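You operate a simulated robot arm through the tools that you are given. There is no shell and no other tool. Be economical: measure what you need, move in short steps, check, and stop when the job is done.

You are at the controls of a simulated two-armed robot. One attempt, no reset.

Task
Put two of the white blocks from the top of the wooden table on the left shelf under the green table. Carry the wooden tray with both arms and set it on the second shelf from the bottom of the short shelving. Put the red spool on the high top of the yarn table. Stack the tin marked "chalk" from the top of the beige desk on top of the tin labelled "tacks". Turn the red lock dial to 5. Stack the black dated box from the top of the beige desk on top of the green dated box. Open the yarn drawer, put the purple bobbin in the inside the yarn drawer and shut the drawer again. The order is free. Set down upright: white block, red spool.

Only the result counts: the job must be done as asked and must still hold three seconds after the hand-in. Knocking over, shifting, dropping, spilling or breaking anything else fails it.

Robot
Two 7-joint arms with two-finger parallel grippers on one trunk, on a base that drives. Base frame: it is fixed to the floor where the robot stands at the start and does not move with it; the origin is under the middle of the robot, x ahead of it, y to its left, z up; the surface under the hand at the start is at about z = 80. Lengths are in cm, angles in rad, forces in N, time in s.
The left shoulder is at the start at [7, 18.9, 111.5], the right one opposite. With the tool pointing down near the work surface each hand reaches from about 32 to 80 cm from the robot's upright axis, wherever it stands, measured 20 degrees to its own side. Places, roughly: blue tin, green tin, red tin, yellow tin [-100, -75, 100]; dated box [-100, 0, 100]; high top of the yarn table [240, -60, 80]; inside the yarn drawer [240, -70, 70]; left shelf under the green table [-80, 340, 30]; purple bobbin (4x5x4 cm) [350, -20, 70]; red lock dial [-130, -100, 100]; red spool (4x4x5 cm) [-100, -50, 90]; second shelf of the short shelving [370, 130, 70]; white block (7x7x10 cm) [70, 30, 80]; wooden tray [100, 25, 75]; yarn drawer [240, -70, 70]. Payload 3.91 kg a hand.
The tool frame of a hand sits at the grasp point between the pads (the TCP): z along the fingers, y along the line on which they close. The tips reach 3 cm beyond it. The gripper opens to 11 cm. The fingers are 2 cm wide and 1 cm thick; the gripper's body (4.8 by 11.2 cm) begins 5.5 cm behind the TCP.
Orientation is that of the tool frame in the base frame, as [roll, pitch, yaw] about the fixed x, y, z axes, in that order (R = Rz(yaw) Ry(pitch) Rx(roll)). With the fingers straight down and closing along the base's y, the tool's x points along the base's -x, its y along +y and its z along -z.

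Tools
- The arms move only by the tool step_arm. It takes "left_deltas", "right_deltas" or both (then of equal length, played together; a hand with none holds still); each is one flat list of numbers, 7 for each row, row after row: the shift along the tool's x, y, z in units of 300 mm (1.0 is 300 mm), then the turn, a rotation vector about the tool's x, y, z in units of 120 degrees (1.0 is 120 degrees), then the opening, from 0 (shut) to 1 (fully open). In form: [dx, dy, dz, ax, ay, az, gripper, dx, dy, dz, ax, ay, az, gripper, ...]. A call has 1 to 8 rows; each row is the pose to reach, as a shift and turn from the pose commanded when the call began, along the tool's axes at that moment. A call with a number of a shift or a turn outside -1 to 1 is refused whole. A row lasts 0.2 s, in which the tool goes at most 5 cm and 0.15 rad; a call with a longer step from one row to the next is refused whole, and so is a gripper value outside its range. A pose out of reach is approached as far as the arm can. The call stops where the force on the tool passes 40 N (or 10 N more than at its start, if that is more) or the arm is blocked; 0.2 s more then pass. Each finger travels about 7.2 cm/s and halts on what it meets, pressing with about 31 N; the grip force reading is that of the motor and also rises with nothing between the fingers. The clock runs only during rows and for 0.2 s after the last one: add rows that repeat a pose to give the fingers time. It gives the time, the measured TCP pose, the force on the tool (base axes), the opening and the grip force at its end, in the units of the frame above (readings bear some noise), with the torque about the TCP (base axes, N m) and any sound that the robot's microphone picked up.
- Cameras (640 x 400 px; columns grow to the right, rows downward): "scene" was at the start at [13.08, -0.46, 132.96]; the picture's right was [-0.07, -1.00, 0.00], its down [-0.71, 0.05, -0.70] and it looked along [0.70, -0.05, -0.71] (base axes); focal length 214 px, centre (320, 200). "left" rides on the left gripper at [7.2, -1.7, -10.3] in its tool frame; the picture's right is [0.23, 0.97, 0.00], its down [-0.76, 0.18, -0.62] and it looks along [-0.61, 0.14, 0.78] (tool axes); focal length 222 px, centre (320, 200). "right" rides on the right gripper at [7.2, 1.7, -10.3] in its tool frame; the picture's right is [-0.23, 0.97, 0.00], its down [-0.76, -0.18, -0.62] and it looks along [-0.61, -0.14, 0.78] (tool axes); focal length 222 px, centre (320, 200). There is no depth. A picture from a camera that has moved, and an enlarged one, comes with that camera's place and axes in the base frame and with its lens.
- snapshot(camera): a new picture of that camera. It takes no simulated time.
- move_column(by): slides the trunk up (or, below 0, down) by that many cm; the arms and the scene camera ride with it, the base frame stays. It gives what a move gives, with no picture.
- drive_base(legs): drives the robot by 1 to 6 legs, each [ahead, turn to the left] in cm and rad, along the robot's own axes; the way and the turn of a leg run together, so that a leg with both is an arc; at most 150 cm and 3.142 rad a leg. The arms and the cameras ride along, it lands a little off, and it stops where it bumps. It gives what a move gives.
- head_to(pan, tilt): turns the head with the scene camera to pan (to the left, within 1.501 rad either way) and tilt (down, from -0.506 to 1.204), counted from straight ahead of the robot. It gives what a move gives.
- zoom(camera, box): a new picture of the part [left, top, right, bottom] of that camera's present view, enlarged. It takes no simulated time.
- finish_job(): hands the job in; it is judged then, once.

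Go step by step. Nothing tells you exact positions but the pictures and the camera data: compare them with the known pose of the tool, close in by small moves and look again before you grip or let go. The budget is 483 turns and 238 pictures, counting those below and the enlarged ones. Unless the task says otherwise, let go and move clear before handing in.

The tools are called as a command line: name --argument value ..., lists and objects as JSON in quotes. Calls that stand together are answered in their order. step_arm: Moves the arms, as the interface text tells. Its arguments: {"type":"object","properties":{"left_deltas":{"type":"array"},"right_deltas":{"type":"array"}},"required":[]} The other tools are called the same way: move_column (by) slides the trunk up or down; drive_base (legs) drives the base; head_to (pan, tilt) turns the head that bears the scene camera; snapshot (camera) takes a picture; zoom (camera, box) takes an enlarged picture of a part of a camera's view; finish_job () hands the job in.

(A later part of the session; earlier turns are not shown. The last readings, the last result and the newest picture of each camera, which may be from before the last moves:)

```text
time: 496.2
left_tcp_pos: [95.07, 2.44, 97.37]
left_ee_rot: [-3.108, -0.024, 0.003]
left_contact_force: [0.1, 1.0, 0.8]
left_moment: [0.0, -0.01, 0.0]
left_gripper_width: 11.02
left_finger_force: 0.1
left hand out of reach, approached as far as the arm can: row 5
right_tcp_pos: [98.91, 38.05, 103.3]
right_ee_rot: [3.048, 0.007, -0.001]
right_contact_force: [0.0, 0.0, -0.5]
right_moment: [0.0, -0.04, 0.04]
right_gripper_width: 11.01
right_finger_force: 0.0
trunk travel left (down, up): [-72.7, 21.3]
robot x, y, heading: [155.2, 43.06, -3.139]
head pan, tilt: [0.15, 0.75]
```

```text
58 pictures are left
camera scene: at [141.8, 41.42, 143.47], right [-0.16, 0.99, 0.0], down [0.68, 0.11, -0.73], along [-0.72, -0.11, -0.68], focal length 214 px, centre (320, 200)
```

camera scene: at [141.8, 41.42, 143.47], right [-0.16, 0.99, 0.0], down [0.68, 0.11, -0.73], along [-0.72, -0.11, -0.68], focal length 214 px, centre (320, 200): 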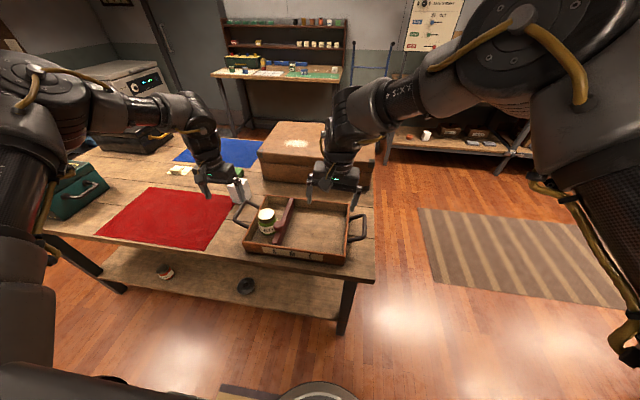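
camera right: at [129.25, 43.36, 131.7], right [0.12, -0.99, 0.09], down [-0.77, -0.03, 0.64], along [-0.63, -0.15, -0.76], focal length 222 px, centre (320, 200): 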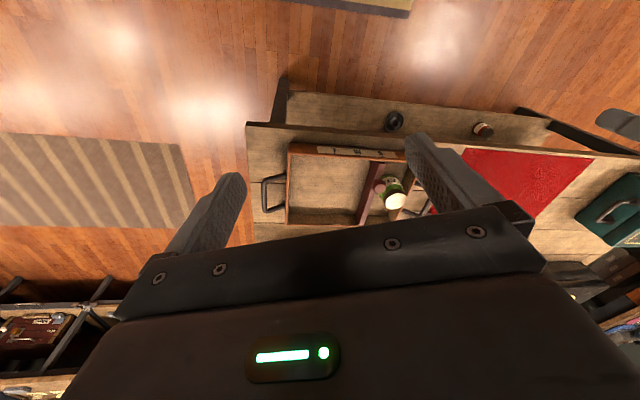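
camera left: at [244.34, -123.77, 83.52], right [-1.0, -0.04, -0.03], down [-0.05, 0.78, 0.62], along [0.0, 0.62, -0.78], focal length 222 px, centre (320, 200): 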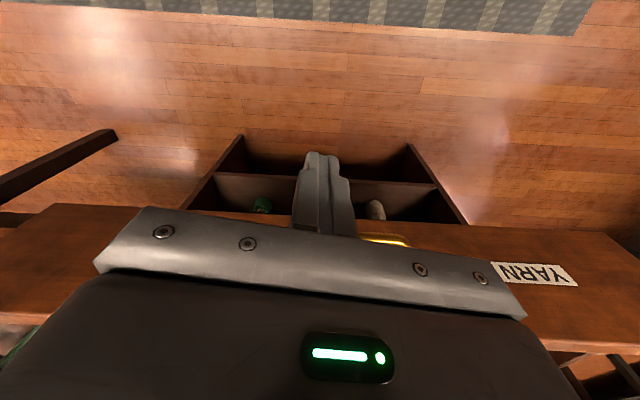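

Left is right at the south bar. I bring the right hand over to the north bar (y≈49).

step_arm --right_deltas '[-0.03, -0.09, 0.05, 0.011, 0, 0, 1, -0.08, -0.18, 0.1, 0.022, 0, 0, 1, -0.12, -0.27, 0.15, 0.034, 0, 0, 1, -0.163, -0.363, 0.21, 0.045, 0, 0, 1]'

```text
time: 497.2
left_tcp_pos: [95.17, 2.57, 97.63]
left_ee_rot: [-3.11, -0.022, 0.003]
left_contact_force: [-0.1, 0.2, -0.4]
left_moment: [0.01, 0.02, -0.02]
left_gripper_width: 10.97
left_finger_force: 0.0
right_tcp_pos: [97.37, 46.65, 96.65]
right_ee_rot: [3.14, 0.013, -0.005]
right_contact_force: [-0.1, 0.1, 0.6]
right_moment: [0.0, 0.02, 0.0]
right_gripper_width: 11.01
right_finger_force: 0.2
right hand out of reach, approached as far as the arm can: row 3, 4
trunk travel left (down, up): [-72.7, 21.3]
robot x, y, heading: [155.31, 43.02, -3.131]
head pan, tilt: [0.15, 0.75]
```

The right hand is nearly there. A slight base turn and 3.5 cm forward will align it with the bar.

drive_base --legs '[[0, -0.045], [3.5, 0]]'

step_arm --left_deltas '[0.03, 0.04, 0, 0, 0, -0.01, 0.8, 0.07, 0.09, 0, 0, 0, -0.021, 0.8]' --right_deltas '[0, 0, 0, 0, 0, -0.01, 0.8, 0, 0, 0, 0, 0, -0.021, 0.8]'

snapshot --camera "left"

snapshot --camera "right"

```text
time: 498.5
left_tcp_pos: [90.9, 5.4, 98.15]
left_ee_rot: [-3.109, -0.012, -0.042]
left_contact_force: [-0.1, 0.2, 0.6]
left_moment: [0.05, 0.09, -0.02]
left_gripper_width: 10.98
left_finger_force: 0.1
right_tcp_pos: [95.01, 49.14, 97.51]
right_ee_rot: [3.14, 0.025, -0.05]
right_contact_force: [1.2, 0.0, 0.4]
right_moment: [-0.01, 0.03, 0.01]
right_gripper_width: 11.01
right_finger_force: 0.0
trunk travel left (down, up): [-72.7, 21.3]
robot x, y, heading: [151.88, 43.39, 3.104]
head pan, tilt: [0.15, 0.75]
```

```text
time: 499.1
left_tcp_pos: [92.49, 2.51, 97.71]
left_ee_rot: [-3.109, -0.016, 0.002]
left_contact_force: [0.5, -0.1, 0.4]
left_moment: [0.02, 0.03, 0.04]
left_gripper_width: 8.81
left_finger_force: 0.1
right_tcp_pos: [95.59, 48.55, 97.48]
right_ee_rot: [3.141, 0.022, -0.009]
right_contact_force: [0.0, -0.6, 0.6]
right_moment: [0.03, 0.03, 0.01]
right_gripper_width: 8.8
right_finger_force: 0.0
right hand out of reach, approached as far as the arm can: row 2
trunk travel left (down, up): [-72.7, 21.3]
robot x, y, heading: [151.79, 43.22, 3.101]
head pan, tilt: [0.15, 0.75]
```

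```text
57 pictures are left
camera left: at [99.71, 4.03, 108.28], right [0.23, -0.97, -0.03], down [-0.77, -0.2, 0.6], along [-0.59, -0.12, -0.8], focal length 222 px, centre (320, 200)
```

left: 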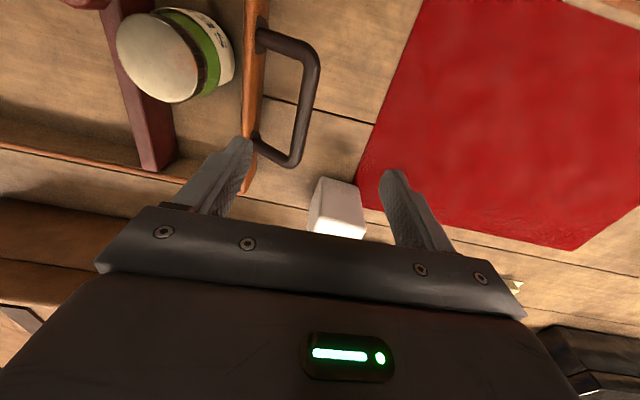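

```text
56 pictures are left
camera right: at [103.08, 46.71, 107.54], right [-0.24, -0.97, 0.01], down [-0.75, 0.18, 0.64], along [-0.62, 0.15, -0.77], focal length 222 px, centre (320, 200)
```

right: 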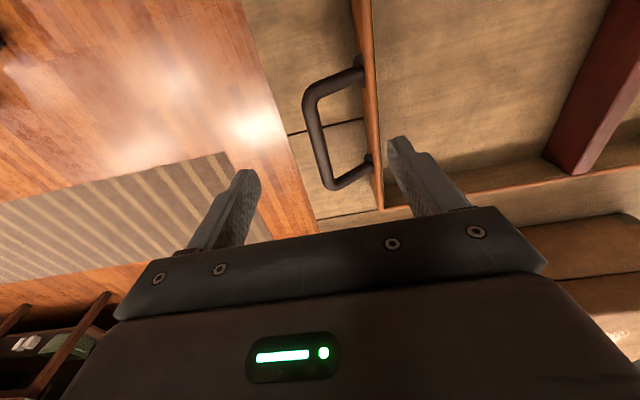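

Bars measured: y≈4.5 and 49, x 88–98, z≈86. I fine-align both hands, then lower with the trunk.

drive_base --legs '[[1.5, 0]]'

step_arm --left_deltas '[0.04, -0.03, 0, 0.005, 0, 0, 0.6, 0.08, -0.062, 0, 0.015, 0, 0, 0.6]' --right_deltas '[0, 0, 0, 0, 0, 0, 0.6, 0, -0.01, 0, 0, 0, 0, 0.6]'

move_column --by -6

snapshot --camera "left"

snapshot --camera "right"

```text
time: 499.9
left_tcp_pos: [90.97, 2.72, 97.75]
left_ee_rot: [-3.111, -0.018, 0.003]
left_contact_force: [0.3, -0.6, -0.3]
left_moment: [-0.02, 0.04, -0.02]
left_gripper_width: 8.79
left_finger_force: 0.0
right_tcp_pos: [94.03, 48.73, 97.2]
right_ee_rot: [3.139, 0.021, -0.008]
right_contact_force: [-0.3, -0.4, 1.0]
right_moment: [-0.01, 0.02, 0.01]
right_gripper_width: 8.81
right_finger_force: 0.0
trunk travel left (down, up): [-72.7, 21.3]
robot x, y, heading: [150.79, 43.02, 3.102]
head pan, tilt: [0.15, 0.75]
```

```text
time: 500.4
left_tcp_pos: [93.21, 4.53, 97.82]
left_ee_rot: [-3.081, -0.017, 0.003]
left_contact_force: [1.0, -0.6, -0.5]
left_moment: [-0.03, -0.01, -0.02]
left_gripper_width: 6.62
left_finger_force: 0.0
right_tcp_pos: [93.96, 48.95, 97.28]
right_ee_rot: [3.139, 0.02, -0.011]
right_contact_force: [0.6, -0.2, 0.5]
right_moment: [-0.01, 0.0, 0.01]
right_gripper_width: 6.6
right_finger_force: 0.1
trunk travel left (down, up): [-72.7, 21.3]
robot x, y, heading: [150.38, 43.08, 3.107]
head pan, tilt: [0.15, 0.75]
```

```text
time: 501.4
left_tcp_pos: [93.3, 4.72, 91.69]
left_ee_rot: [-3.079, -0.019, 0.003]
left_contact_force: [-0.1, 0.7, -0.5]
left_moment: [0.02, -0.03, 0.0]
left_gripper_width: 6.59
left_finger_force: 0.1
right_tcp_pos: [93.84, 48.93, 91.28]
right_ee_rot: [3.141, 0.02, -0.009]
right_contact_force: [-0.7, 0.3, -0.3]
right_moment: [-0.02, -0.03, -0.01]
right_gripper_width: 6.62
right_finger_force: 0.1
trunk travel left (down, up): [-66.7, 27.3]
robot x, y, heading: [150.57, 42.77, 3.106]
head pan, tilt: [0.15, 0.75]
```

```text
55 pictures are left
camera left: at [100.28, 5.82, 102.31], right [0.23, -0.97, -0.06], down [-0.77, -0.22, 0.6], along [-0.59, -0.09, -0.8], focal length 222 px, centre (320, 200)
```

left: 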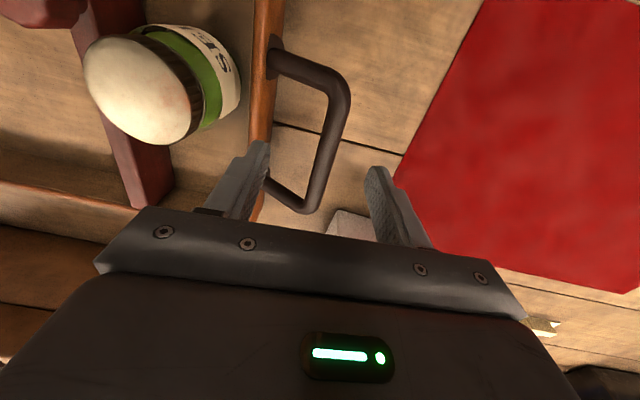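

```text
54 pictures are left
camera right: at [101.36, 47.16, 101.44], right [-0.24, -0.97, 0.01], down [-0.75, 0.19, 0.64], along [-0.62, 0.15, -0.77], focal length 222 px, centre (320, 200)
```

right: 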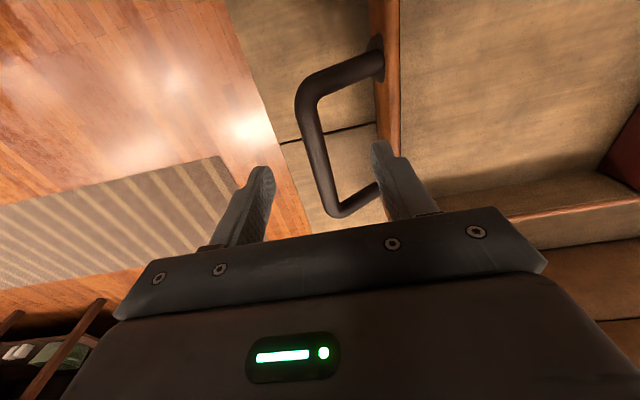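

Both straddle their bars. I correct the left roll, lower 4.5 and close both grippers.

step_arm --left_deltas '[0, 0.003, 0, -0.014, 0, 0, 0.6, 0, 0.006, 0, -0.028, 0, 0, 0.6]' --right_deltas '[0, -0.004, 0, 0, 0, 0, 0.6, 0, -0.008, 0, 0, 0, 0, 0.6]'

move_column --by -4.6

step_arm --left_deltas '[0, 0, 0, 0, 0, 0, 0.4, 0, 0, 0, 0, 0, 0, 0.2, 0, 0, 0, 0, 0, 0, 0.05, 0, 0, 0, 0, 0, 0, 0.05, 0, 0, 0, 0, 0, 0, 0.05]' --right_deltas '[0, 0, 0, 0, 0, 0, 0.4, 0, 0, 0, 0, 0, 0, 0.2, 0, 0, 0, 0, 0, 0, 0.05, 0, 0, 0, 0, 0, 0, 0.05, 0, 0, 0, 0, 0, 0, 0.05]'

snapshot --camera "scene"

```text
time: 502.1
left_tcp_pos: [93.31, 4.42, 91.73]
left_ee_rot: [-3.138, -0.019, 0.002]
left_contact_force: [-0.3, 0.7, 0.2]
left_moment: [-0.01, -0.02, 0.0]
left_gripper_width: 6.58
left_finger_force: 0.1
right_tcp_pos: [93.86, 49.18, 91.23]
right_ee_rot: [-3.141, 0.02, -0.012]
right_contact_force: [-0.2, 0.3, 0.1]
right_moment: [0.01, -0.01, 0.0]
right_gripper_width: 6.59
right_finger_force: 0.0
trunk travel left (down, up): [-66.7, 27.3]
robot x, y, heading: [150.84, 43.19, 3.101]
head pan, tilt: [0.15, 0.75]
```

```text
time: 502.9
left_tcp_pos: [93.2, 4.45, 87.11]
left_ee_rot: [-3.137, -0.02, 0.002]
left_contact_force: [0.1, 1.3, -0.6]
left_moment: [-0.01, 0.0, 0.01]
left_gripper_width: 6.6
left_finger_force: 0.1
right_tcp_pos: [93.88, 49.09, 86.6]
right_ee_rot: [3.139, 0.02, -0.011]
right_contact_force: [-0.2, 0.6, 0.3]
right_moment: [0.0, -0.01, -0.01]
right_gripper_width: 6.59
right_finger_force: 0.0
trunk travel left (down, up): [-62.1, 31.9]
robot x, y, heading: [150.9, 43.41, 3.106]
head pan, tilt: [0.15, 0.75]
```

```text
time: 504.1
left_tcp_pos: [93.15, 4.61, 87.08]
left_ee_rot: [-3.132, -0.02, -0.002]
left_contact_force: [2.1, 21.7, 0.0]
left_moment: [-0.13, -0.02, -0.56]
left_gripper_width: 1.34
left_finger_force: 30.9
right_tcp_pos: [93.94, 49.02, 86.64]
right_ee_rot: [3.136, 0.019, -0.008]
right_contact_force: [-0.9, -20.1, 0.4]
right_moment: [0.21, 0.12, 0.46]
right_gripper_width: 1.36
right_finger_force: 31.5
trunk travel left (down, up): [-62.1, 31.9]
robot x, y, heading: [150.69, 43.48, 3.101]
head pan, tilt: [0.15, 0.75]
```

```text
53 pictures are left
camera scene: at [137.18, 42.3, 132.89], right [-0.11, 0.99, 0.0], down [0.68, 0.08, -0.73], along [-0.73, -0.08, -0.68], focal length 214 px, centre (320, 200)
```

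scene: 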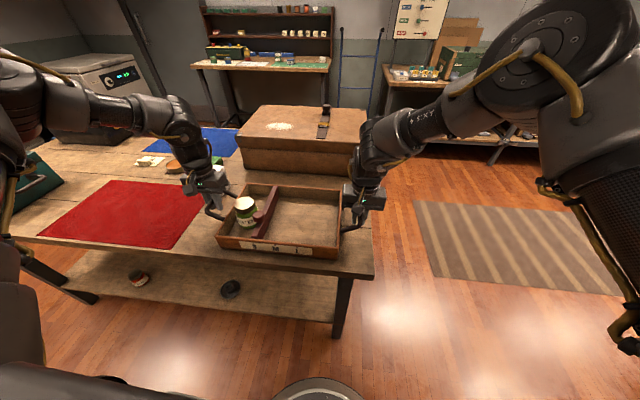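

Both bars are gripped, with some tension between the hands. I relax it and lift with the trunk a little.

step_arm --left_deltas '[0, -0.006, 0, 0, 0, 0, 0.02, 0, -0.012, 0, 0, 0, 0, 0.02]' --right_deltas '[0, 0.006, 0, 0, 0, 0, 0.02, 0, 0.012, 0, 0, 0, 0, 0.02]'

move_column --by 3

snapshot --camera "scene"

```text
time: 504.7
left_tcp_pos: [93.36, 4.54, 87.16]
left_ee_rot: [-3.139, -0.019, 0.004]
left_contact_force: [-3.0, -2.5, -0.3]
left_moment: [0.02, 0.37, -0.59]
left_gripper_width: 1.41
left_finger_force: 31.0
right_tcp_pos: [93.92, 48.9, 86.63]
right_ee_rot: [-3.14, 0.02, -0.016]
right_contact_force: [2.1, 1.7, 3.2]
right_moment: [-0.01, -0.2, 0.68]
right_gripper_width: 1.35
right_finger_force: 31.7
trunk travel left (down, up): [-62.1, 31.9]
robot x, y, heading: [150.69, 43.3, 3.101]
head pan, tilt: [0.15, 0.75]
```

```text
time: 505.5
left_tcp_pos: [93.18, 4.47, 90.01]
left_ee_rot: [-3.138, -0.022, 0.007]
left_contact_force: [-0.3, -20.1, -6.1]
left_moment: [0.18, 0.2, -0.55]
left_gripper_width: 1.38
left_finger_force: 30.7
right_tcp_pos: [93.69, 48.71, 89.52]
right_ee_rot: [-3.141, 0.019, -0.015]
right_contact_force: [1.1, 20.3, -3.4]
right_moment: [-0.22, -0.19, 0.64]
right_gripper_width: 1.38
right_finger_force: 30.6
trunk travel left (down, up): [-65.1, 28.9]
robot x, y, heading: [150.41, 42.71, 3.1]
head pan, tilt: [0.15, 0.75]
```

```text
52 pictures are left
camera scene: at [136.98, 42.25, 135.87], right [-0.11, 0.99, 0.0], down [0.68, 0.08, -0.73], along [-0.73, -0.08, -0.68], focal length 214 px, centre (320, 200)
```

scene: 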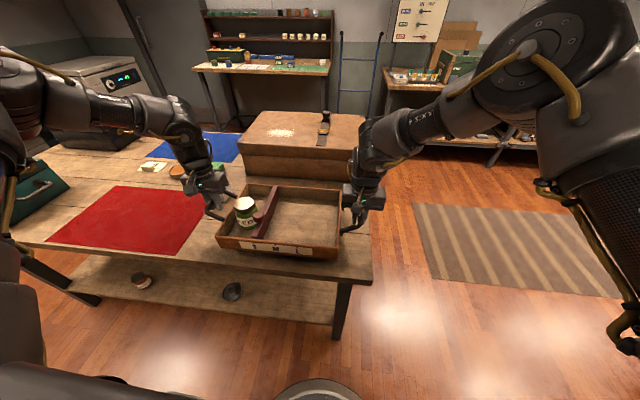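

The tray lifts level. I relax the side force, raise more and back away from the table.

step_arm --left_deltas '[0, 0.003, 0, 0, 0, 0, 0.02, 0, 0.006, 0, 0, 0, 0, 0.02]' --right_deltas '[0, -0.003, 0, 0, 0, 0, 0.02, 0, -0.006, 0, 0, 0, 0, 0.02]'

move_column --by 14

drive_base --legs '[[-30, 0]]'

snapshot --camera "scene"

```text
time: 506.1
left_tcp_pos: [93.07, 4.54, 90.03]
left_ee_rot: [-3.137, -0.021, 0.0]
left_contact_force: [0.4, -18.1, -5.2]
left_moment: [0.07, -0.19, -0.59]
left_gripper_width: 1.36
left_finger_force: 31.0
right_tcp_pos: [93.94, 48.88, 89.63]
right_ee_rot: [3.14, 0.021, -0.012]
right_contact_force: [-0.2, 18.5, -4.2]
right_moment: [-0.24, 0.2, 0.51]
right_gripper_width: 1.39
right_finger_force: 31.2
trunk travel left (down, up): [-65.1, 28.9]
robot x, y, heading: [150.72, 43.08, 3.106]
head pan, tilt: [0.15, 0.75]
```

```text
time: 507.8
left_tcp_pos: [93.11, 4.56, 104.05]
left_ee_rot: [-3.137, -0.021, 0.001]
left_contact_force: [-0.1, -18.1, -5.0]
left_moment: [0.11, 0.03, -0.54]
left_gripper_width: 1.36
left_finger_force: 30.8
right_tcp_pos: [93.87, 48.9, 103.51]
right_ee_rot: [3.141, 0.02, -0.011]
right_contact_force: [0.0, 18.1, -3.9]
right_moment: [-0.2, -0.02, 0.54]
right_gripper_width: 1.35
right_finger_force: 30.4
trunk travel left (down, up): [-79.1, 14.9]
robot x, y, heading: [150.46, 43.38, 3.109]
head pan, tilt: [0.15, 0.75]
```

```text
time: 509.8
left_tcp_pos: [123.23, 3.23, 104.07]
left_ee_rot: [-3.138, -0.021, 0.008]
left_contact_force: [-0.3, -17.5, -5.2]
left_moment: [0.1, -0.02, -0.56]
left_gripper_width: 1.34
left_finger_force: 30.8
right_tcp_pos: [123.6, 47.63, 103.6]
right_ee_rot: [3.14, 0.018, -0.01]
right_contact_force: [-0.4, 17.5, -4.1]
right_moment: [-0.2, 0.02, 0.53]
right_gripper_width: 1.35
right_finger_force: 31.2
trunk travel left (down, up): [-79.1, 14.9]
robot x, y, heading: [180.34, 42.3, 3.109]
head pan, tilt: [0.15, 0.75]
```

```text
51 pictures are left
camera scene: at [166.86, 41.12, 149.86], right [-0.12, 0.99, 0.0], down [0.68, 0.08, -0.73], along [-0.72, -0.08, -0.68], focal length 214 px, centre (320, 200)
```

scene: 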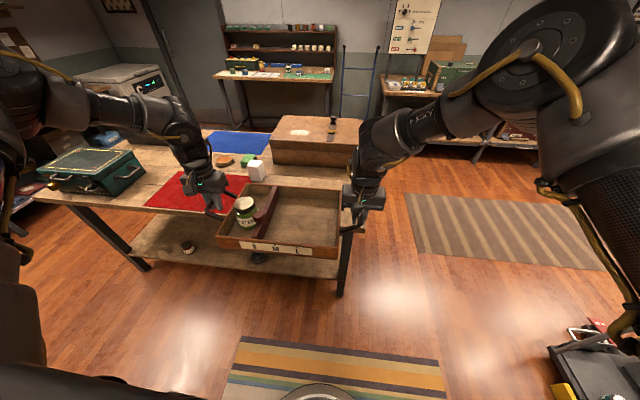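

The tray rides level with the jar in place. I turn left (via south) toward the east side of the room and look for the short shelving.

drive_base --legs '[[0, 1.6], [0, 1.6]]'

head_to --pan 0.15 --tilt 0.35

snapshot --camera "scene"

```text
time: 517.9
left_tcp_pos: [236.32, 83.06, 104.05]
left_ee_rot: [-3.137, -0.021, -3.099]
left_contact_force: [-0.5, 5.0, -5.2]
left_moment: [-0.05, -0.06, -0.64]
left_gripper_width: 1.35
left_finger_force: 31.0
right_tcp_pos: [237.29, 38.52, 103.61]
right_ee_rot: [3.14, 0.018, -3.114]
right_contact_force: [0.3, -5.1, -3.5]
right_moment: [0.06, 0.09, 0.57]
right_gripper_width: 1.38
right_finger_force: 30.7
trunk travel left (down, up): [-79.1, 14.9]
robot x, y, heading: [180.34, 42.12, -0.002]
head pan, tilt: [0.15, 0.75]
```

```text
time: 518.8
left_tcp_pos: [236.21, 82.98, 104.14]
left_ee_rot: [-3.137, -0.022, -3.099]
left_contact_force: [-0.1, -0.1, -5.3]
left_moment: [-0.02, 0.01, -0.62]
left_gripper_width: 1.34
left_finger_force: 31.2
right_tcp_pos: [237.18, 38.49, 103.62]
right_ee_rot: [3.141, 0.02, -3.114]
right_contact_force: [0.3, -1.8, -3.3]
right_moment: [-0.01, 0.0, 0.57]
right_gripper_width: 1.37
right_finger_force: 31.2
trunk travel left (down, up): [-79.1, 14.9]
robot x, y, heading: [180.55, 42.0, -0.004]
head pan, tilt: [0.15, 0.351]
```

```text
50 pictures are left
camera scene: at [194.78, 43.49, 153.44], right [0.15, -0.99, 0.0], down [-0.34, -0.05, -0.94], along [0.93, 0.14, -0.35], focal length 214 px, centre (320, 200)
```

scene: 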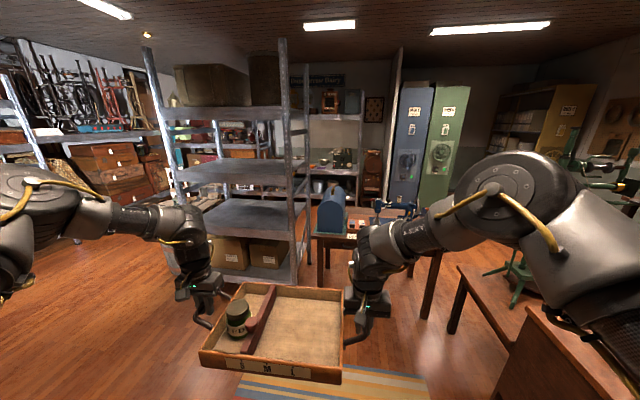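

The short shelving (grey, empty second shelf) stands ahead around x≈350, y 93–199. I zoom to gauge its shelf heights.

zoom --camera "scene" --box '[130, 30, 330, 300]'

```text
1.48 times, centred on (230, 165) of scene
camera zoom: at [194.78, 43.49, 153.44], right [0.15, -0.99, 0.0], down [-0.34, -0.05, -0.94], along [0.93, 0.14, -0.35], focal length 318 px, centre (453, 252)
```

zoom: 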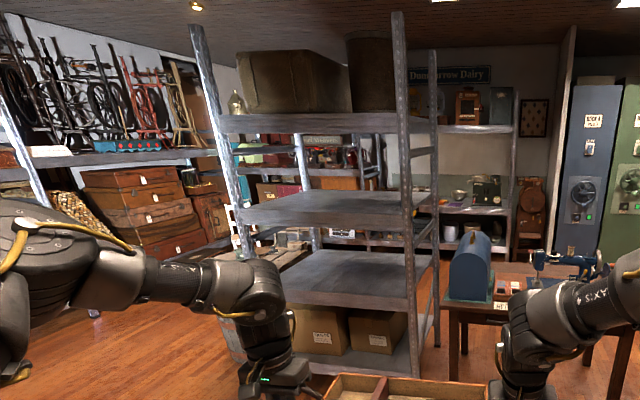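

The gap between second and third shelf (~40 cm) is too low for vertical hands, so I'll set the tray back on its table and regrip it with the hands pitched 45°.

drive_base --legs '[[0, -1.6], [0, -1.57], [27, 0]]'

head_to --pan 0.15 --tilt 0.75

snapshot --camera "scene"

```text
time: 528.4
left_tcp_pos: [97.94, 0.76, 104.2]
left_ee_rot: [-3.139, -0.02, 0.045]
left_contact_force: [1.0, -2.9, -5.8]
left_moment: [0.01, 0.02, -0.57]
left_gripper_width: 1.34
left_finger_force: 30.9
right_tcp_pos: [96.8, 45.19, 103.57]
right_ee_rot: [3.141, 0.021, 0.031]
right_contact_force: [-0.8, 2.4, -4.0]
right_moment: [-0.06, -0.05, 0.57]
right_gripper_width: 1.36
right_finger_force: 31.1
trunk travel left (down, up): [-79.1, 14.9]
robot x, y, heading: [153.5, 41.97, -3.132]
head pan, tilt: [0.15, 0.351]
```

```text
time: 529.2
left_tcp_pos: [97.81, 0.83, 104.0]
left_ee_rot: [-3.137, -0.021, 0.045]
left_contact_force: [0.8, -0.4, -5.1]
left_moment: [0.03, -0.05, -0.6]
left_gripper_width: 1.35
left_finger_force: 31.1
right_tcp_pos: [96.51, 45.24, 103.55]
right_ee_rot: [3.141, 0.018, 0.031]
right_contact_force: [0.3, 0.1, -3.9]
right_moment: [-0.03, 0.01, 0.56]
right_gripper_width: 1.36
right_finger_force: 31.3
trunk travel left (down, up): [-79.1, 14.9]
robot x, y, heading: [153.39, 41.78, -3.132]
head pan, tilt: [0.15, 0.75]
```

```text
48 pictures are left
camera scene: at [140.01, 40.37, 149.88], right [-0.16, 0.99, 0.0], down [0.67, 0.11, -0.73], along [-0.72, -0.12, -0.68], focal length 214 px, centre (320, 200)
```

scene: 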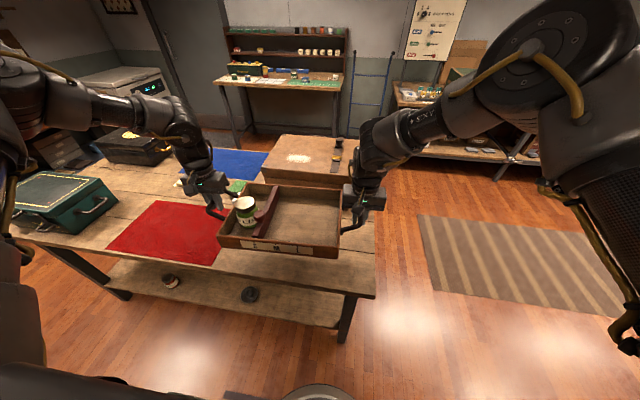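

Tray is over the table again, a bit nearer the edge but fully on. I lower it.

move_column --by -16.3

move_column --by -0.6

move_column --by -0.4

```text
time: 531.1
left_tcp_pos: [97.86, 0.78, 87.76]
left_ee_rot: [-3.137, -0.02, 0.046]
left_contact_force: [0.4, -1.0, -4.6]
left_moment: [0.01, -0.02, -0.62]
left_gripper_width: 1.36
left_finger_force: 31.2
right_tcp_pos: [96.58, 45.16, 87.3]
right_ee_rot: [3.14, 0.02, 0.03]
right_contact_force: [0.2, 2.0, -2.9]
right_moment: [-0.06, -0.04, 0.56]
right_gripper_width: 1.37
right_finger_force: 31.2
trunk travel left (down, up): [-62.8, 31.2]
robot x, y, heading: [153.67, 41.91, -3.136]
head pan, tilt: [0.15, 0.75]
```

```text
time: 531.6
left_tcp_pos: [97.96, 0.74, 87.18]
left_ee_rot: [-3.135, -0.021, 0.047]
left_contact_force: [0.4, -0.4, -2.5]
left_moment: [0.02, 0.03, -0.59]
left_gripper_width: 1.39
left_finger_force: 30.8
right_tcp_pos: [96.65, 45.24, 86.72]
right_ee_rot: [3.14, 0.019, 0.031]
right_contact_force: [0.2, 1.1, -2.9]
right_moment: [-0.01, 0.17, 0.57]
right_gripper_width: 1.34
right_finger_force: 30.9
trunk travel left (down, up): [-62.2, 31.8]
robot x, y, heading: [153.3, 41.8, -3.135]
head pan, tilt: [0.15, 0.75]
```

```text
time: 532.2
left_tcp_pos: [97.88, 0.87, 87.19]
left_ee_rot: [-3.137, -0.012, 0.047]
left_contact_force: [-7.2, -7.6, 21.2]
left_moment: [0.07, -0.29, -0.62]
left_gripper_width: 1.34
left_finger_force: 31.2
right_tcp_pos: [96.56, 45.24, 86.58]
right_ee_rot: [3.138, 0.027, 0.031]
right_contact_force: [-6.9, 0.8, 14.7]
right_moment: [0.04, -0.43, 0.58]
right_gripper_width: 1.37
right_finger_force: 30.9
trunk travel left (down, up): [-61.8, 32.2]
robot x, y, heading: [153.36, 41.68, -3.128]
head pan, tilt: [0.15, 0.75]
```

Tray is down. I open slightly, then pitch both hands 45° in place around the bars.

move_column --by 0.4

step_arm --left_deltas '[0, 0, 0, 0, 0, 0, 0.3, 0, 0, 0, 0, 0, 0, 0.45, 0, 0, 0, 0, -0.0625, 0, 0.45, 0, 0, 0, 0, -0.125, 0, 0.45, 0, 0, 0, 0, -0.1875, 0, 0.45, 0, 0, 0, 0, -0.25, 0, 0.45, 0, 0, 0, 0, -0.3125, 0, 0.45, 0, 0, 0, 0, -0.375, 0, 0.45]' --right_deltas '[0, 0, 0, 0, 0, 0, 0.3, 0, 0, 0, 0, 0, 0, 0.45, 0, 0, 0, 0, -0.0625, 0, 0.45, 0, 0, 0, 0, -0.125, 0, 0.45, 0, 0, 0, 0, -0.1875, 0, 0.45, 0, 0, 0, 0, -0.25, 0, 0.45, 0, 0, 0, 0, -0.3125, 0, 0.45, 0, 0, 0, 0, -0.375, 0, 0.45]'

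snapshot --camera "scene"

```text
time: 532.7
left_tcp_pos: [97.96, 0.83, 87.1]
left_ee_rot: [-3.139, -0.02, 0.047]
left_contact_force: [-6.7, -3.8, 9.2]
left_moment: [-0.02, -0.16, -0.66]
left_gripper_width: 1.35
left_finger_force: 31.3
right_tcp_pos: [96.75, 45.27, 86.56]
right_ee_rot: [3.14, 0.019, 0.031]
right_contact_force: [-2.2, 0.8, -1.5]
right_moment: [-0.05, 0.38, 0.51]
right_gripper_width: 1.35
right_finger_force: 30.9
trunk travel left (down, up): [-62.2, 31.8]
robot x, y, heading: [153.67, 42.12, -3.136]
head pan, tilt: [0.15, 0.75]
```

```text
time: 534.5
left_tcp_pos: [97.92, 0.66, 87.27]
left_ee_rot: [-3.134, 0.769, 0.051]
left_contact_force: [-0.6, 0.2, 0.3]
left_moment: [0.0, 0.01, -0.02]
left_gripper_width: 4.95
left_finger_force: 0.1
right_tcp_pos: [96.67, 45.01, 86.81]
right_ee_rot: [3.141, 0.808, 0.032]
right_contact_force: [0.5, 0.1, 0.1]
right_moment: [0.03, -0.02, -0.03]
right_gripper_width: 4.94
right_finger_force: 0.1
trunk travel left (down, up): [-62.2, 31.8]
robot x, y, heading: [153.54, 41.61, -3.133]
head pan, tilt: [0.15, 0.75]
```

```text
47 pictures are left
camera scene: at [140.24, 40.26, 133.01], right [-0.16, 0.99, 0.0], down [0.67, 0.11, -0.73], along [-0.72, -0.11, -0.68], focal length 214 px, centre (320, 200)
```

scene: 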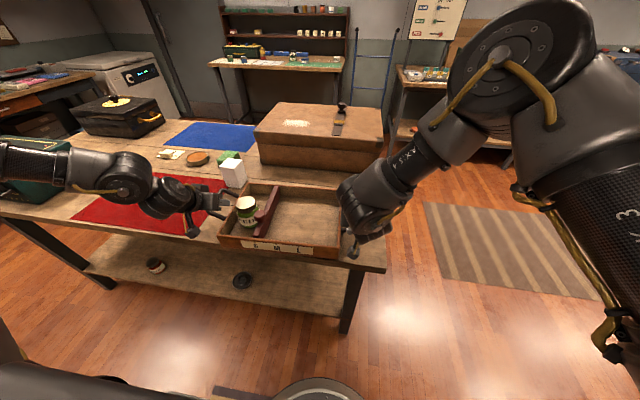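

Both hands are pitched and still straddle the bars. I close and test-lift.

step_arm --left_deltas '[0, 0, 0, 0, 0, 0, 0.3, 0, 0, 0, 0, 0, 0, 0.1, 0, 0, 0, 0, 0, 0, 0.02, 0, 0, 0, 0, 0, 0, 0.02, 0, 0, 0, 0, 0, 0, 0.02]' --right_deltas '[0, 0, 0, 0, 0, 0, 0.3, 0, 0, 0, 0, 0, 0, 0.1, 0, 0, 0, 0, 0, 0, 0.02, 0, 0, 0, 0, 0, 0, 0.02, 0, 0, 0, 0, 0, 0, 0.02]'

move_column --by 4

snapshot --camera "scene"

```text
time: 535.7
left_tcp_pos: [98.05, 0.85, 87.16]
left_ee_rot: [-3.136, 0.765, 0.049]
left_contact_force: [-0.9, -1.6, 0.7]
left_moment: [0.05, 0.11, -0.94]
left_gripper_width: 1.36
left_finger_force: 31.1
right_tcp_pos: [96.71, 45.32, 86.74]
right_ee_rot: [3.14, 0.805, 0.029]
right_contact_force: [0.5, 3.5, -0.4]
right_moment: [-0.08, 0.39, 0.85]
right_gripper_width: 1.4
right_finger_force: 31.4
trunk travel left (down, up): [-62.2, 31.8]
robot x, y, heading: [153.55, 42.03, -3.132]
head pan, tilt: [0.15, 0.75]
```

```text
time: 536.5
left_tcp_pos: [97.79, 0.73, 91.11]
left_ee_rot: [-3.134, 0.762, 0.052]
left_contact_force: [-0.6, -2.2, -5.2]
left_moment: [0.01, -0.1, -0.94]
left_gripper_width: 1.4
left_finger_force: 30.8
right_tcp_pos: [96.51, 45.21, 90.73]
right_ee_rot: [-3.141, 0.804, 0.031]
right_contact_force: [0.3, 2.8, -3.6]
right_moment: [-0.07, 0.07, 0.81]
right_gripper_width: 1.4
right_finger_force: 30.5
trunk travel left (down, up): [-66.2, 27.8]
robot x, y, heading: [153.49, 41.94, -3.135]
head pan, tilt: [0.15, 0.75]
```

```text
46 pictures are left
camera scene: at [140.0, 40.34, 136.97], right [-0.16, 0.99, 0.0], down [0.67, 0.11, -0.73], along [-0.72, -0.12, -0.68], focal length 214 px, centre (320, 200)
```

scene: 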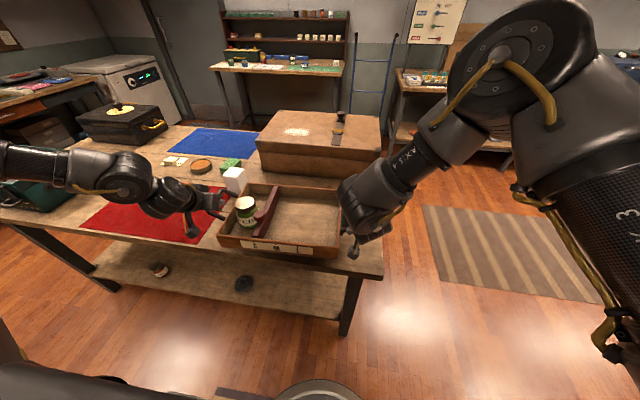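

Held level. I raise, back off and turn (via south) toward the shelving again.

move_column --by 14

drive_base --legs '[[-30, 0], [0, 1.6], [0, 1.53]]'

head_to --pan 0.25 --tilt 0.4

snapshot --camera "scene"

```text
time: 538.2
left_tcp_pos: [97.85, 0.7, 105.15]
left_ee_rot: [-3.136, 0.764, 0.051]
left_contact_force: [0.1, -4.2, -6.1]
left_moment: [0.07, -0.09, -0.95]
left_gripper_width: 1.39
left_finger_force: 30.5
right_tcp_pos: [96.6, 45.24, 104.68]
right_ee_rot: [3.141, 0.804, 0.031]
right_contact_force: [-0.4, 3.4, -3.7]
right_moment: [-0.08, 0.07, 0.87]
right_gripper_width: 1.37
right_finger_force: 31.0
trunk travel left (down, up): [-80.2, 13.8]
robot x, y, heading: [153.84, 42.11, -3.132]
head pan, tilt: [0.15, 0.75]
```

```text
time: 547.8
left_tcp_pos: [241.09, 80.3, 105.1]
left_ee_rot: [-3.137, 0.764, 3.137]
left_contact_force: [0.4, 5.8, -4.8]
left_moment: [-0.06, 0.02, -0.94]
left_gripper_width: 1.41
left_finger_force: 30.6
right_tcp_pos: [240.0, 35.82, 104.68]
right_ee_rot: [3.14, 0.805, 3.12]
right_contact_force: [-0.5, -4.9, -3.0]
right_moment: [0.05, 0.04, 0.85]
right_gripper_width: 1.41
right_finger_force: 31.4
trunk travel left (down, up): [-80.2, 13.8]
robot x, y, heading: [183.09, 42.49, -0.046]
head pan, tilt: [0.15, 0.75]
```

```text
time: 548.6
left_tcp_pos: [241.04, 80.32, 105.12]
left_ee_rot: [-3.136, 0.763, 3.138]
left_contact_force: [0.6, 1.2, -5.3]
left_moment: [0.02, 0.06, -0.9]
left_gripper_width: 1.42
left_finger_force: 31.4
right_tcp_pos: [240.01, 35.91, 104.62]
right_ee_rot: [3.141, 0.803, 3.119]
right_contact_force: [0.1, -0.6, -4.5]
right_moment: [0.04, -0.03, 0.86]
right_gripper_width: 1.4
right_finger_force: 31.1
trunk travel left (down, up): [-80.2, 13.8]
robot x, y, heading: [183.32, 41.96, -0.046]
head pan, tilt: [0.25, 0.4]
```

```text
45 pictures are left
camera scene: at [197.58, 43.88, 154.08], right [0.2, -0.98, 0.0], down [-0.38, -0.08, -0.92], along [0.9, 0.19, -0.39], focal length 214 px, centre (320, 200)
```

scene: 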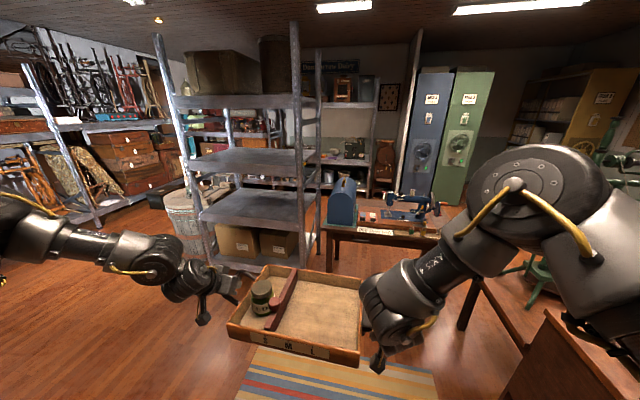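

I need to shift ~73 cm north while keeping my elbow clear of the tripod, so I zigzag forward/back with small turns.

drive_base --legs '[[17, 0.046], [0, 0.5], [38, 0], [0, -1.0], [-38, 0], [0, 0.5]]'

drive_base --legs '[[0, 0.5], [38, 0], [0, -1.0], [-38, 0], [0, 0.5]]'

snapshot --camera "scene"

```text
time: 559.4
left_tcp_pos: [255.24, 119.53, 105.16]
left_ee_rot: [-3.139, 0.765, -3.085]
left_contact_force: [-1.2, 2.3, -4.9]
left_moment: [-0.05, -0.06, -0.95]
left_gripper_width: 1.42
left_finger_force: 30.6
right_tcp_pos: [256.78, 74.91, 104.66]
right_ee_rot: [3.14, 0.805, -3.104]
right_contact_force: [0.6, -2.1, -3.6]
right_moment: [0.02, 0.07, 0.83]
right_gripper_width: 1.38
right_finger_force: 30.5
trunk travel left (down, up): [-80.2, 13.8]
robot x, y, heading: [200.04, 78.16, 0.013]
head pan, tilt: [0.25, 0.4]
```

```text
time: 567.7
left_tcp_pos: [269.56, 124.66, 105.17]
left_ee_rot: [-3.141, 0.765, 2.712]
left_contact_force: [0.0, -0.1, -4.8]
left_moment: [-0.2, -0.36, -0.95]
left_gripper_width: 1.39
left_finger_force: 31.3
right_tcp_pos: [250.66, 84.43, 104.81]
right_ee_rot: [-3.14, 0.804, 2.702]
right_contact_force: [-0.3, -0.7, -2.7]
right_moment: [0.17, 0.42, 0.8]
right_gripper_width: 1.39
right_finger_force: 31.2
trunk travel left (down, up): [-80.2, 13.8]
robot x, y, heading: [202.16, 113.28, -0.463]
head pan, tilt: [0.25, 0.4]
stopped in leg 4: the robot was blocked; the commanded pose is now the measured one
```

```text
44 pictures are left
camera scene: at [215.05, 109.09, 154.16], right [-0.21, -0.98, 0.0], down [-0.38, 0.08, -0.92], along [0.9, -0.2, -0.39], focal length 214 px, centre (320, 200)
```

scene: 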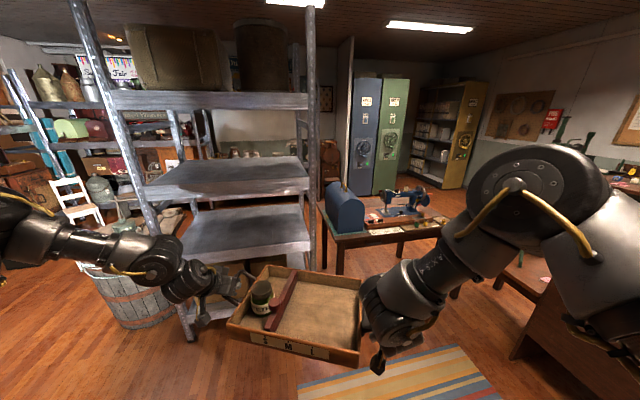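

The base touched something behind (likely a tripod foot). I move forward off it, straighten and look.

drive_base --legs '[[8, 0], [0, 0.46]]'

head_to --pan 1.5 --tilt 0.5

snapshot --camera "scene"

```text
time: 570.1
left_tcp_pos: [265.48, 149.16, 104.97]
left_ee_rot: [-3.136, 0.762, -3.122]
left_contact_force: [-0.6, -0.4, -5.4]
left_moment: [0.0, 0.04, -0.92]
left_gripper_width: 1.37
left_finger_force: 31.3
right_tcp_pos: [265.63, 104.84, 104.59]
right_ee_rot: [-3.141, 0.801, -3.135]
right_contact_force: [0.5, 0.0, -4.0]
right_moment: [0.0, 0.01, 0.84]
right_gripper_width: 1.37
right_finger_force: 30.9
trunk travel left (down, up): [-80.2, 13.8]
robot x, y, heading: [208.92, 109.44, -0.017]
head pan, tilt: [0.25, 0.4]
```

```text
time: 571.5
left_tcp_pos: [265.56, 149.28, 105.02]
left_ee_rot: [-3.134, 0.761, -3.121]
left_contact_force: [-0.7, 0.3, -5.7]
left_moment: [0.0, 0.31, -0.89]
left_gripper_width: 1.4
left_finger_force: 31.4
right_tcp_pos: [265.58, 104.73, 104.67]
right_ee_rot: [-3.142, 0.804, -3.134]
right_contact_force: [-0.9, 0.3, -4.2]
right_moment: [0.07, -0.17, 0.84]
right_gripper_width: 1.36
right_finger_force: 31.1
trunk travel left (down, up): [-80.2, 13.8]
robot x, y, heading: [209.02, 109.51, -0.016]
head pan, tilt: [1.499, 0.499]
```

```text
43 pictures are left
camera scene: at [214.99, 118.52, 153.18], right [1.0, -0.09, 0.0], down [-0.04, -0.48, -0.88], along [0.08, 0.87, -0.48], focal length 214 px, centre (320, 200)
```

scene: 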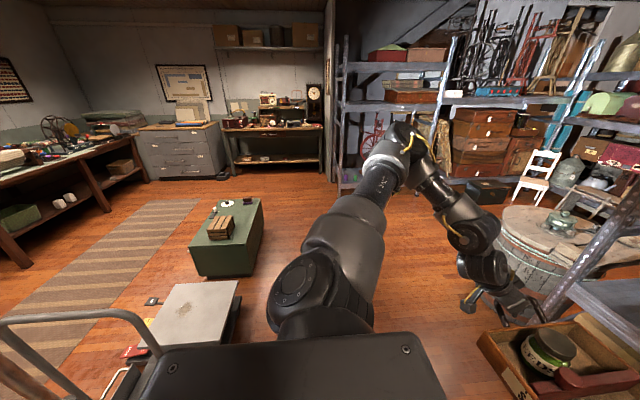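

Only lightly touched the trolley; nothing fell. Now I face the shelving and measure it.

head_to --pan 0.1 --tilt 0.45

snapshot --camera "scene"

```text
time: 573.1
left_tcp_pos: [265.51, 149.16, 104.92]
left_ee_rot: [-3.138, 0.76, -3.12]
left_contact_force: [0.1, 0.1, -5.3]
left_moment: [0.0, 0.02, -0.91]
left_gripper_width: 1.34
left_finger_force: 31.4
right_tcp_pos: [265.58, 104.75, 104.76]
right_ee_rot: [3.141, 0.802, -3.135]
right_contact_force: [0.5, -0.3, -4.2]
right_moment: [0.03, 0.0, 0.8]
right_gripper_width: 1.38
right_finger_force: 31.6
trunk travel left (down, up): [-80.2, 13.8]
robot x, y, heading: [209.01, 109.39, -0.015]
head pan, tilt: [0.099, 0.45]
```

```text
42 pictures are left
camera scene: at [223.32, 110.21, 153.62], right [0.08, -1.0, 0.0], down [-0.43, -0.04, -0.9], along [0.9, 0.07, -0.44], focal length 214 px, centre (320, 200)
```

scene: 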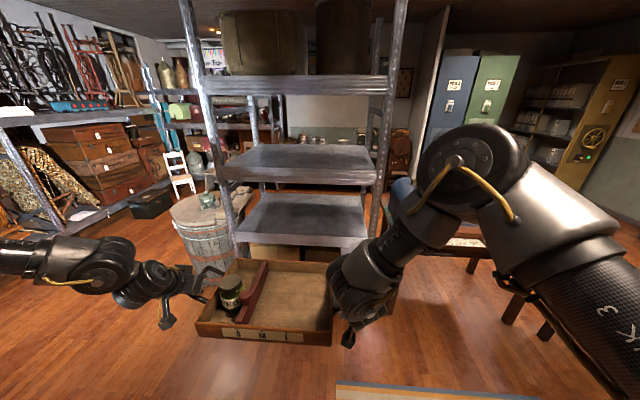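

The second shelf: front edge x≈336, y 87–173, top z≈69.5, underside of the third ≈109. I lower the tray to bottom ≈75 and drive in, first 58 cm.

move_column --by -22

drive_base --legs '[[56, 0.01]]'

head_to --pan 0.1 --tilt 0.55

snapshot --camera "scene"

```text
time: 575.4
left_tcp_pos: [265.44, 149.17, 82.92]
left_ee_rot: [-3.138, 0.762, -3.12]
left_contact_force: [-0.7, 1.1, -4.3]
left_moment: [-0.01, 0.08, -0.89]
left_gripper_width: 1.36
left_finger_force: 31.1
right_tcp_pos: [265.63, 104.79, 82.68]
right_ee_rot: [-3.142, 0.803, -3.134]
right_contact_force: [-0.7, -0.5, -3.9]
right_moment: [-0.01, -0.05, 0.87]
right_gripper_width: 1.38
right_finger_force: 30.9
trunk travel left (down, up): [-58.2, 35.8]
robot x, y, heading: [209.03, 109.55, -0.017]
head pan, tilt: [0.099, 0.45]
```

```text
time: 578.5
left_tcp_pos: [319.92, 148.47, 83.0]
left_ee_rot: [-3.139, 0.762, -3.117]
left_contact_force: [0.3, 0.7, -5.1]
left_moment: [0.02, 0.03, -0.87]
left_gripper_width: 1.37
left_finger_force: 30.8
right_tcp_pos: [320.13, 103.94, 82.76]
right_ee_rot: [-3.141, 0.801, -3.13]
right_contact_force: [0.6, 0.4, -4.3]
right_moment: [0.01, 0.02, 0.8]
right_gripper_width: 1.38
right_finger_force: 31.1
trunk travel left (down, up): [-58.2, 35.8]
robot x, y, heading: [263.64, 108.47, -0.019]
head pan, tilt: [0.099, 0.45]
```

```text
time: 579.2
left_tcp_pos: [319.89, 148.42, 82.9]
left_ee_rot: [-3.139, 0.758, -3.118]
left_contact_force: [-1.0, 1.2, -5.9]
left_moment: [-0.04, -0.01, -0.94]
left_gripper_width: 1.36
left_finger_force: 30.9
right_tcp_pos: [320.06, 103.94, 82.65]
right_ee_rot: [-3.14, 0.801, -3.131]
right_contact_force: [1.1, -0.2, -4.3]
right_moment: [-0.03, 0.03, 0.83]
right_gripper_width: 1.36
right_finger_force: 31.1
trunk travel left (down, up): [-58.2, 35.8]
robot x, y, heading: [263.74, 108.45, -0.017]
head pan, tilt: [0.099, 0.55]
```

```text
41 pictures are left
camera scene: at [277.57, 109.31, 130.72], right [0.08, -1.0, 0.0], down [-0.52, -0.04, -0.85], along [0.85, 0.07, -0.52], focal length 214 px, centre (320, 200)
```

scene: 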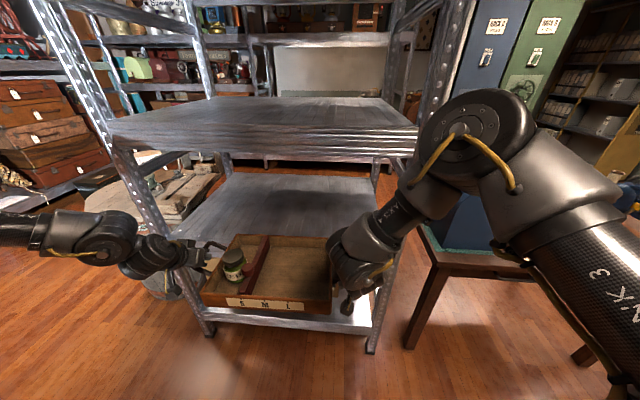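

The tray is lined up, but my right elbow will come close to the right post/third shelf. I advance 13 cm and look again.

drive_base --legs '[[13, 0.01]]'

head_to --pan -0.2 --tilt 0.35

snapshot --camera "scene"

```text
time: 580.5
left_tcp_pos: [332.42, 148.74, 83.02]
left_ee_rot: [-3.138, 0.76, -3.111]
left_contact_force: [0.4, -0.1, -5.7]
left_moment: [0.01, 0.19, -0.91]
left_gripper_width: 1.35
left_finger_force: 31.2
right_tcp_pos: [333.07, 104.2, 82.74]
right_ee_rot: [-3.142, 0.802, -3.125]
right_contact_force: [-0.1, -0.3, -3.7]
right_moment: [0.06, -0.18, 0.83]
right_gripper_width: 1.39
right_finger_force: 31.0
trunk travel left (down, up): [-58.2, 35.8]
robot x, y, heading: [276.72, 108.24, -0.007]
head pan, tilt: [0.099, 0.55]
```

```text
time: 581.3
left_tcp_pos: [332.48, 148.71, 82.87]
left_ee_rot: [-3.14, 0.759, -3.111]
left_contact_force: [0.3, -0.7, -4.2]
left_moment: [0.02, 0.09, -0.89]
left_gripper_width: 1.38
left_finger_force: 30.7
right_tcp_pos: [333.13, 104.17, 82.72]
right_ee_rot: [-3.141, 0.803, -3.124]
right_contact_force: [0.9, 0.0, -4.1]
right_moment: [0.01, -0.05, 0.86]
right_gripper_width: 1.41
right_finger_force: 30.6
trunk travel left (down, up): [-58.2, 35.8]
robot x, y, heading: [276.78, 108.22, -0.012]
head pan, tilt: [-0.201, 0.351]
```

```text
40 pictures are left
camera scene: at [290.65, 106.51, 132.55], right [-0.21, -0.98, 0.0], down [-0.34, 0.07, -0.94], along [0.92, -0.19, -0.34], focal length 214 px, centre (320, 200)
```

scene: 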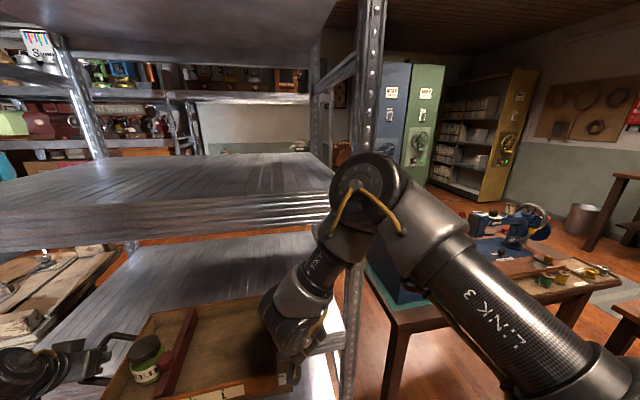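

The elbow sits about 7 cm before the post, so I'll seat the tray with its centre just inside the edge, then push it fully in from behind. I advance 7 cm.

drive_base --legs '[[7, 0]]'

snapshot --camera "scene"

snapshot --camera "left"

```text
time: 582.3
left_tcp_pos: [339.2, 148.75, 83.1]
left_ee_rot: [-3.138, 0.762, -3.111]
left_contact_force: [-0.5, 0.5, -5.4]
left_moment: [0.03, 0.26, -0.83]
left_gripper_width: 1.37
left_finger_force: 31.1
right_tcp_pos: [339.84, 104.14, 82.94]
right_ee_rot: [3.14, 0.803, -3.121]
right_contact_force: [-0.6, 0.5, -4.5]
right_moment: [0.09, -0.24, 0.87]
right_gripper_width: 1.4
right_finger_force: 30.8
trunk travel left (down, up): [-58.2, 35.8]
robot x, y, heading: [283.49, 108.66, -0.005]
head pan, tilt: [-0.201, 0.351]
```

```text
39 pictures are left
camera scene: at [297.35, 106.42, 132.58], right [-0.21, -0.98, 0.0], down [-0.34, 0.07, -0.94], along [0.92, -0.19, -0.34], focal length 214 px, centre (320, 200)
```

scene: 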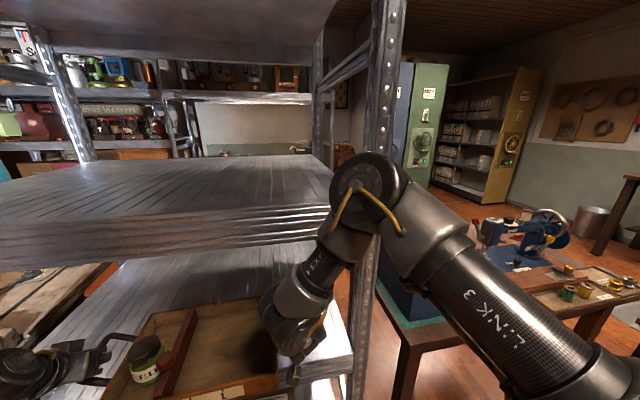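

```text
38 pictures are left
camera left: at [326.92, 146.82, 85.53], right [-0.19, 0.97, -0.16], down [0.12, 0.18, 0.98], along [0.97, 0.17, -0.15], focal length 222 px, centre (320, 200)
```

left: 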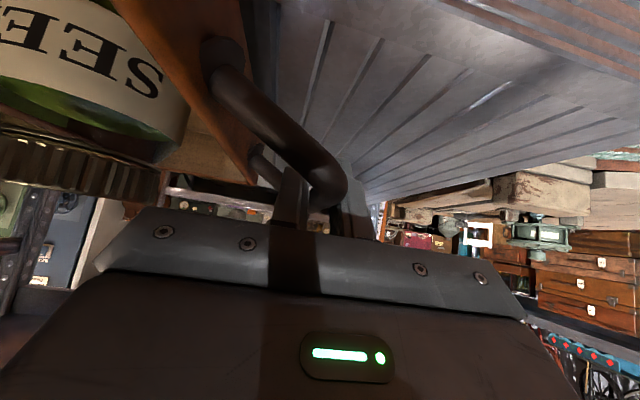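

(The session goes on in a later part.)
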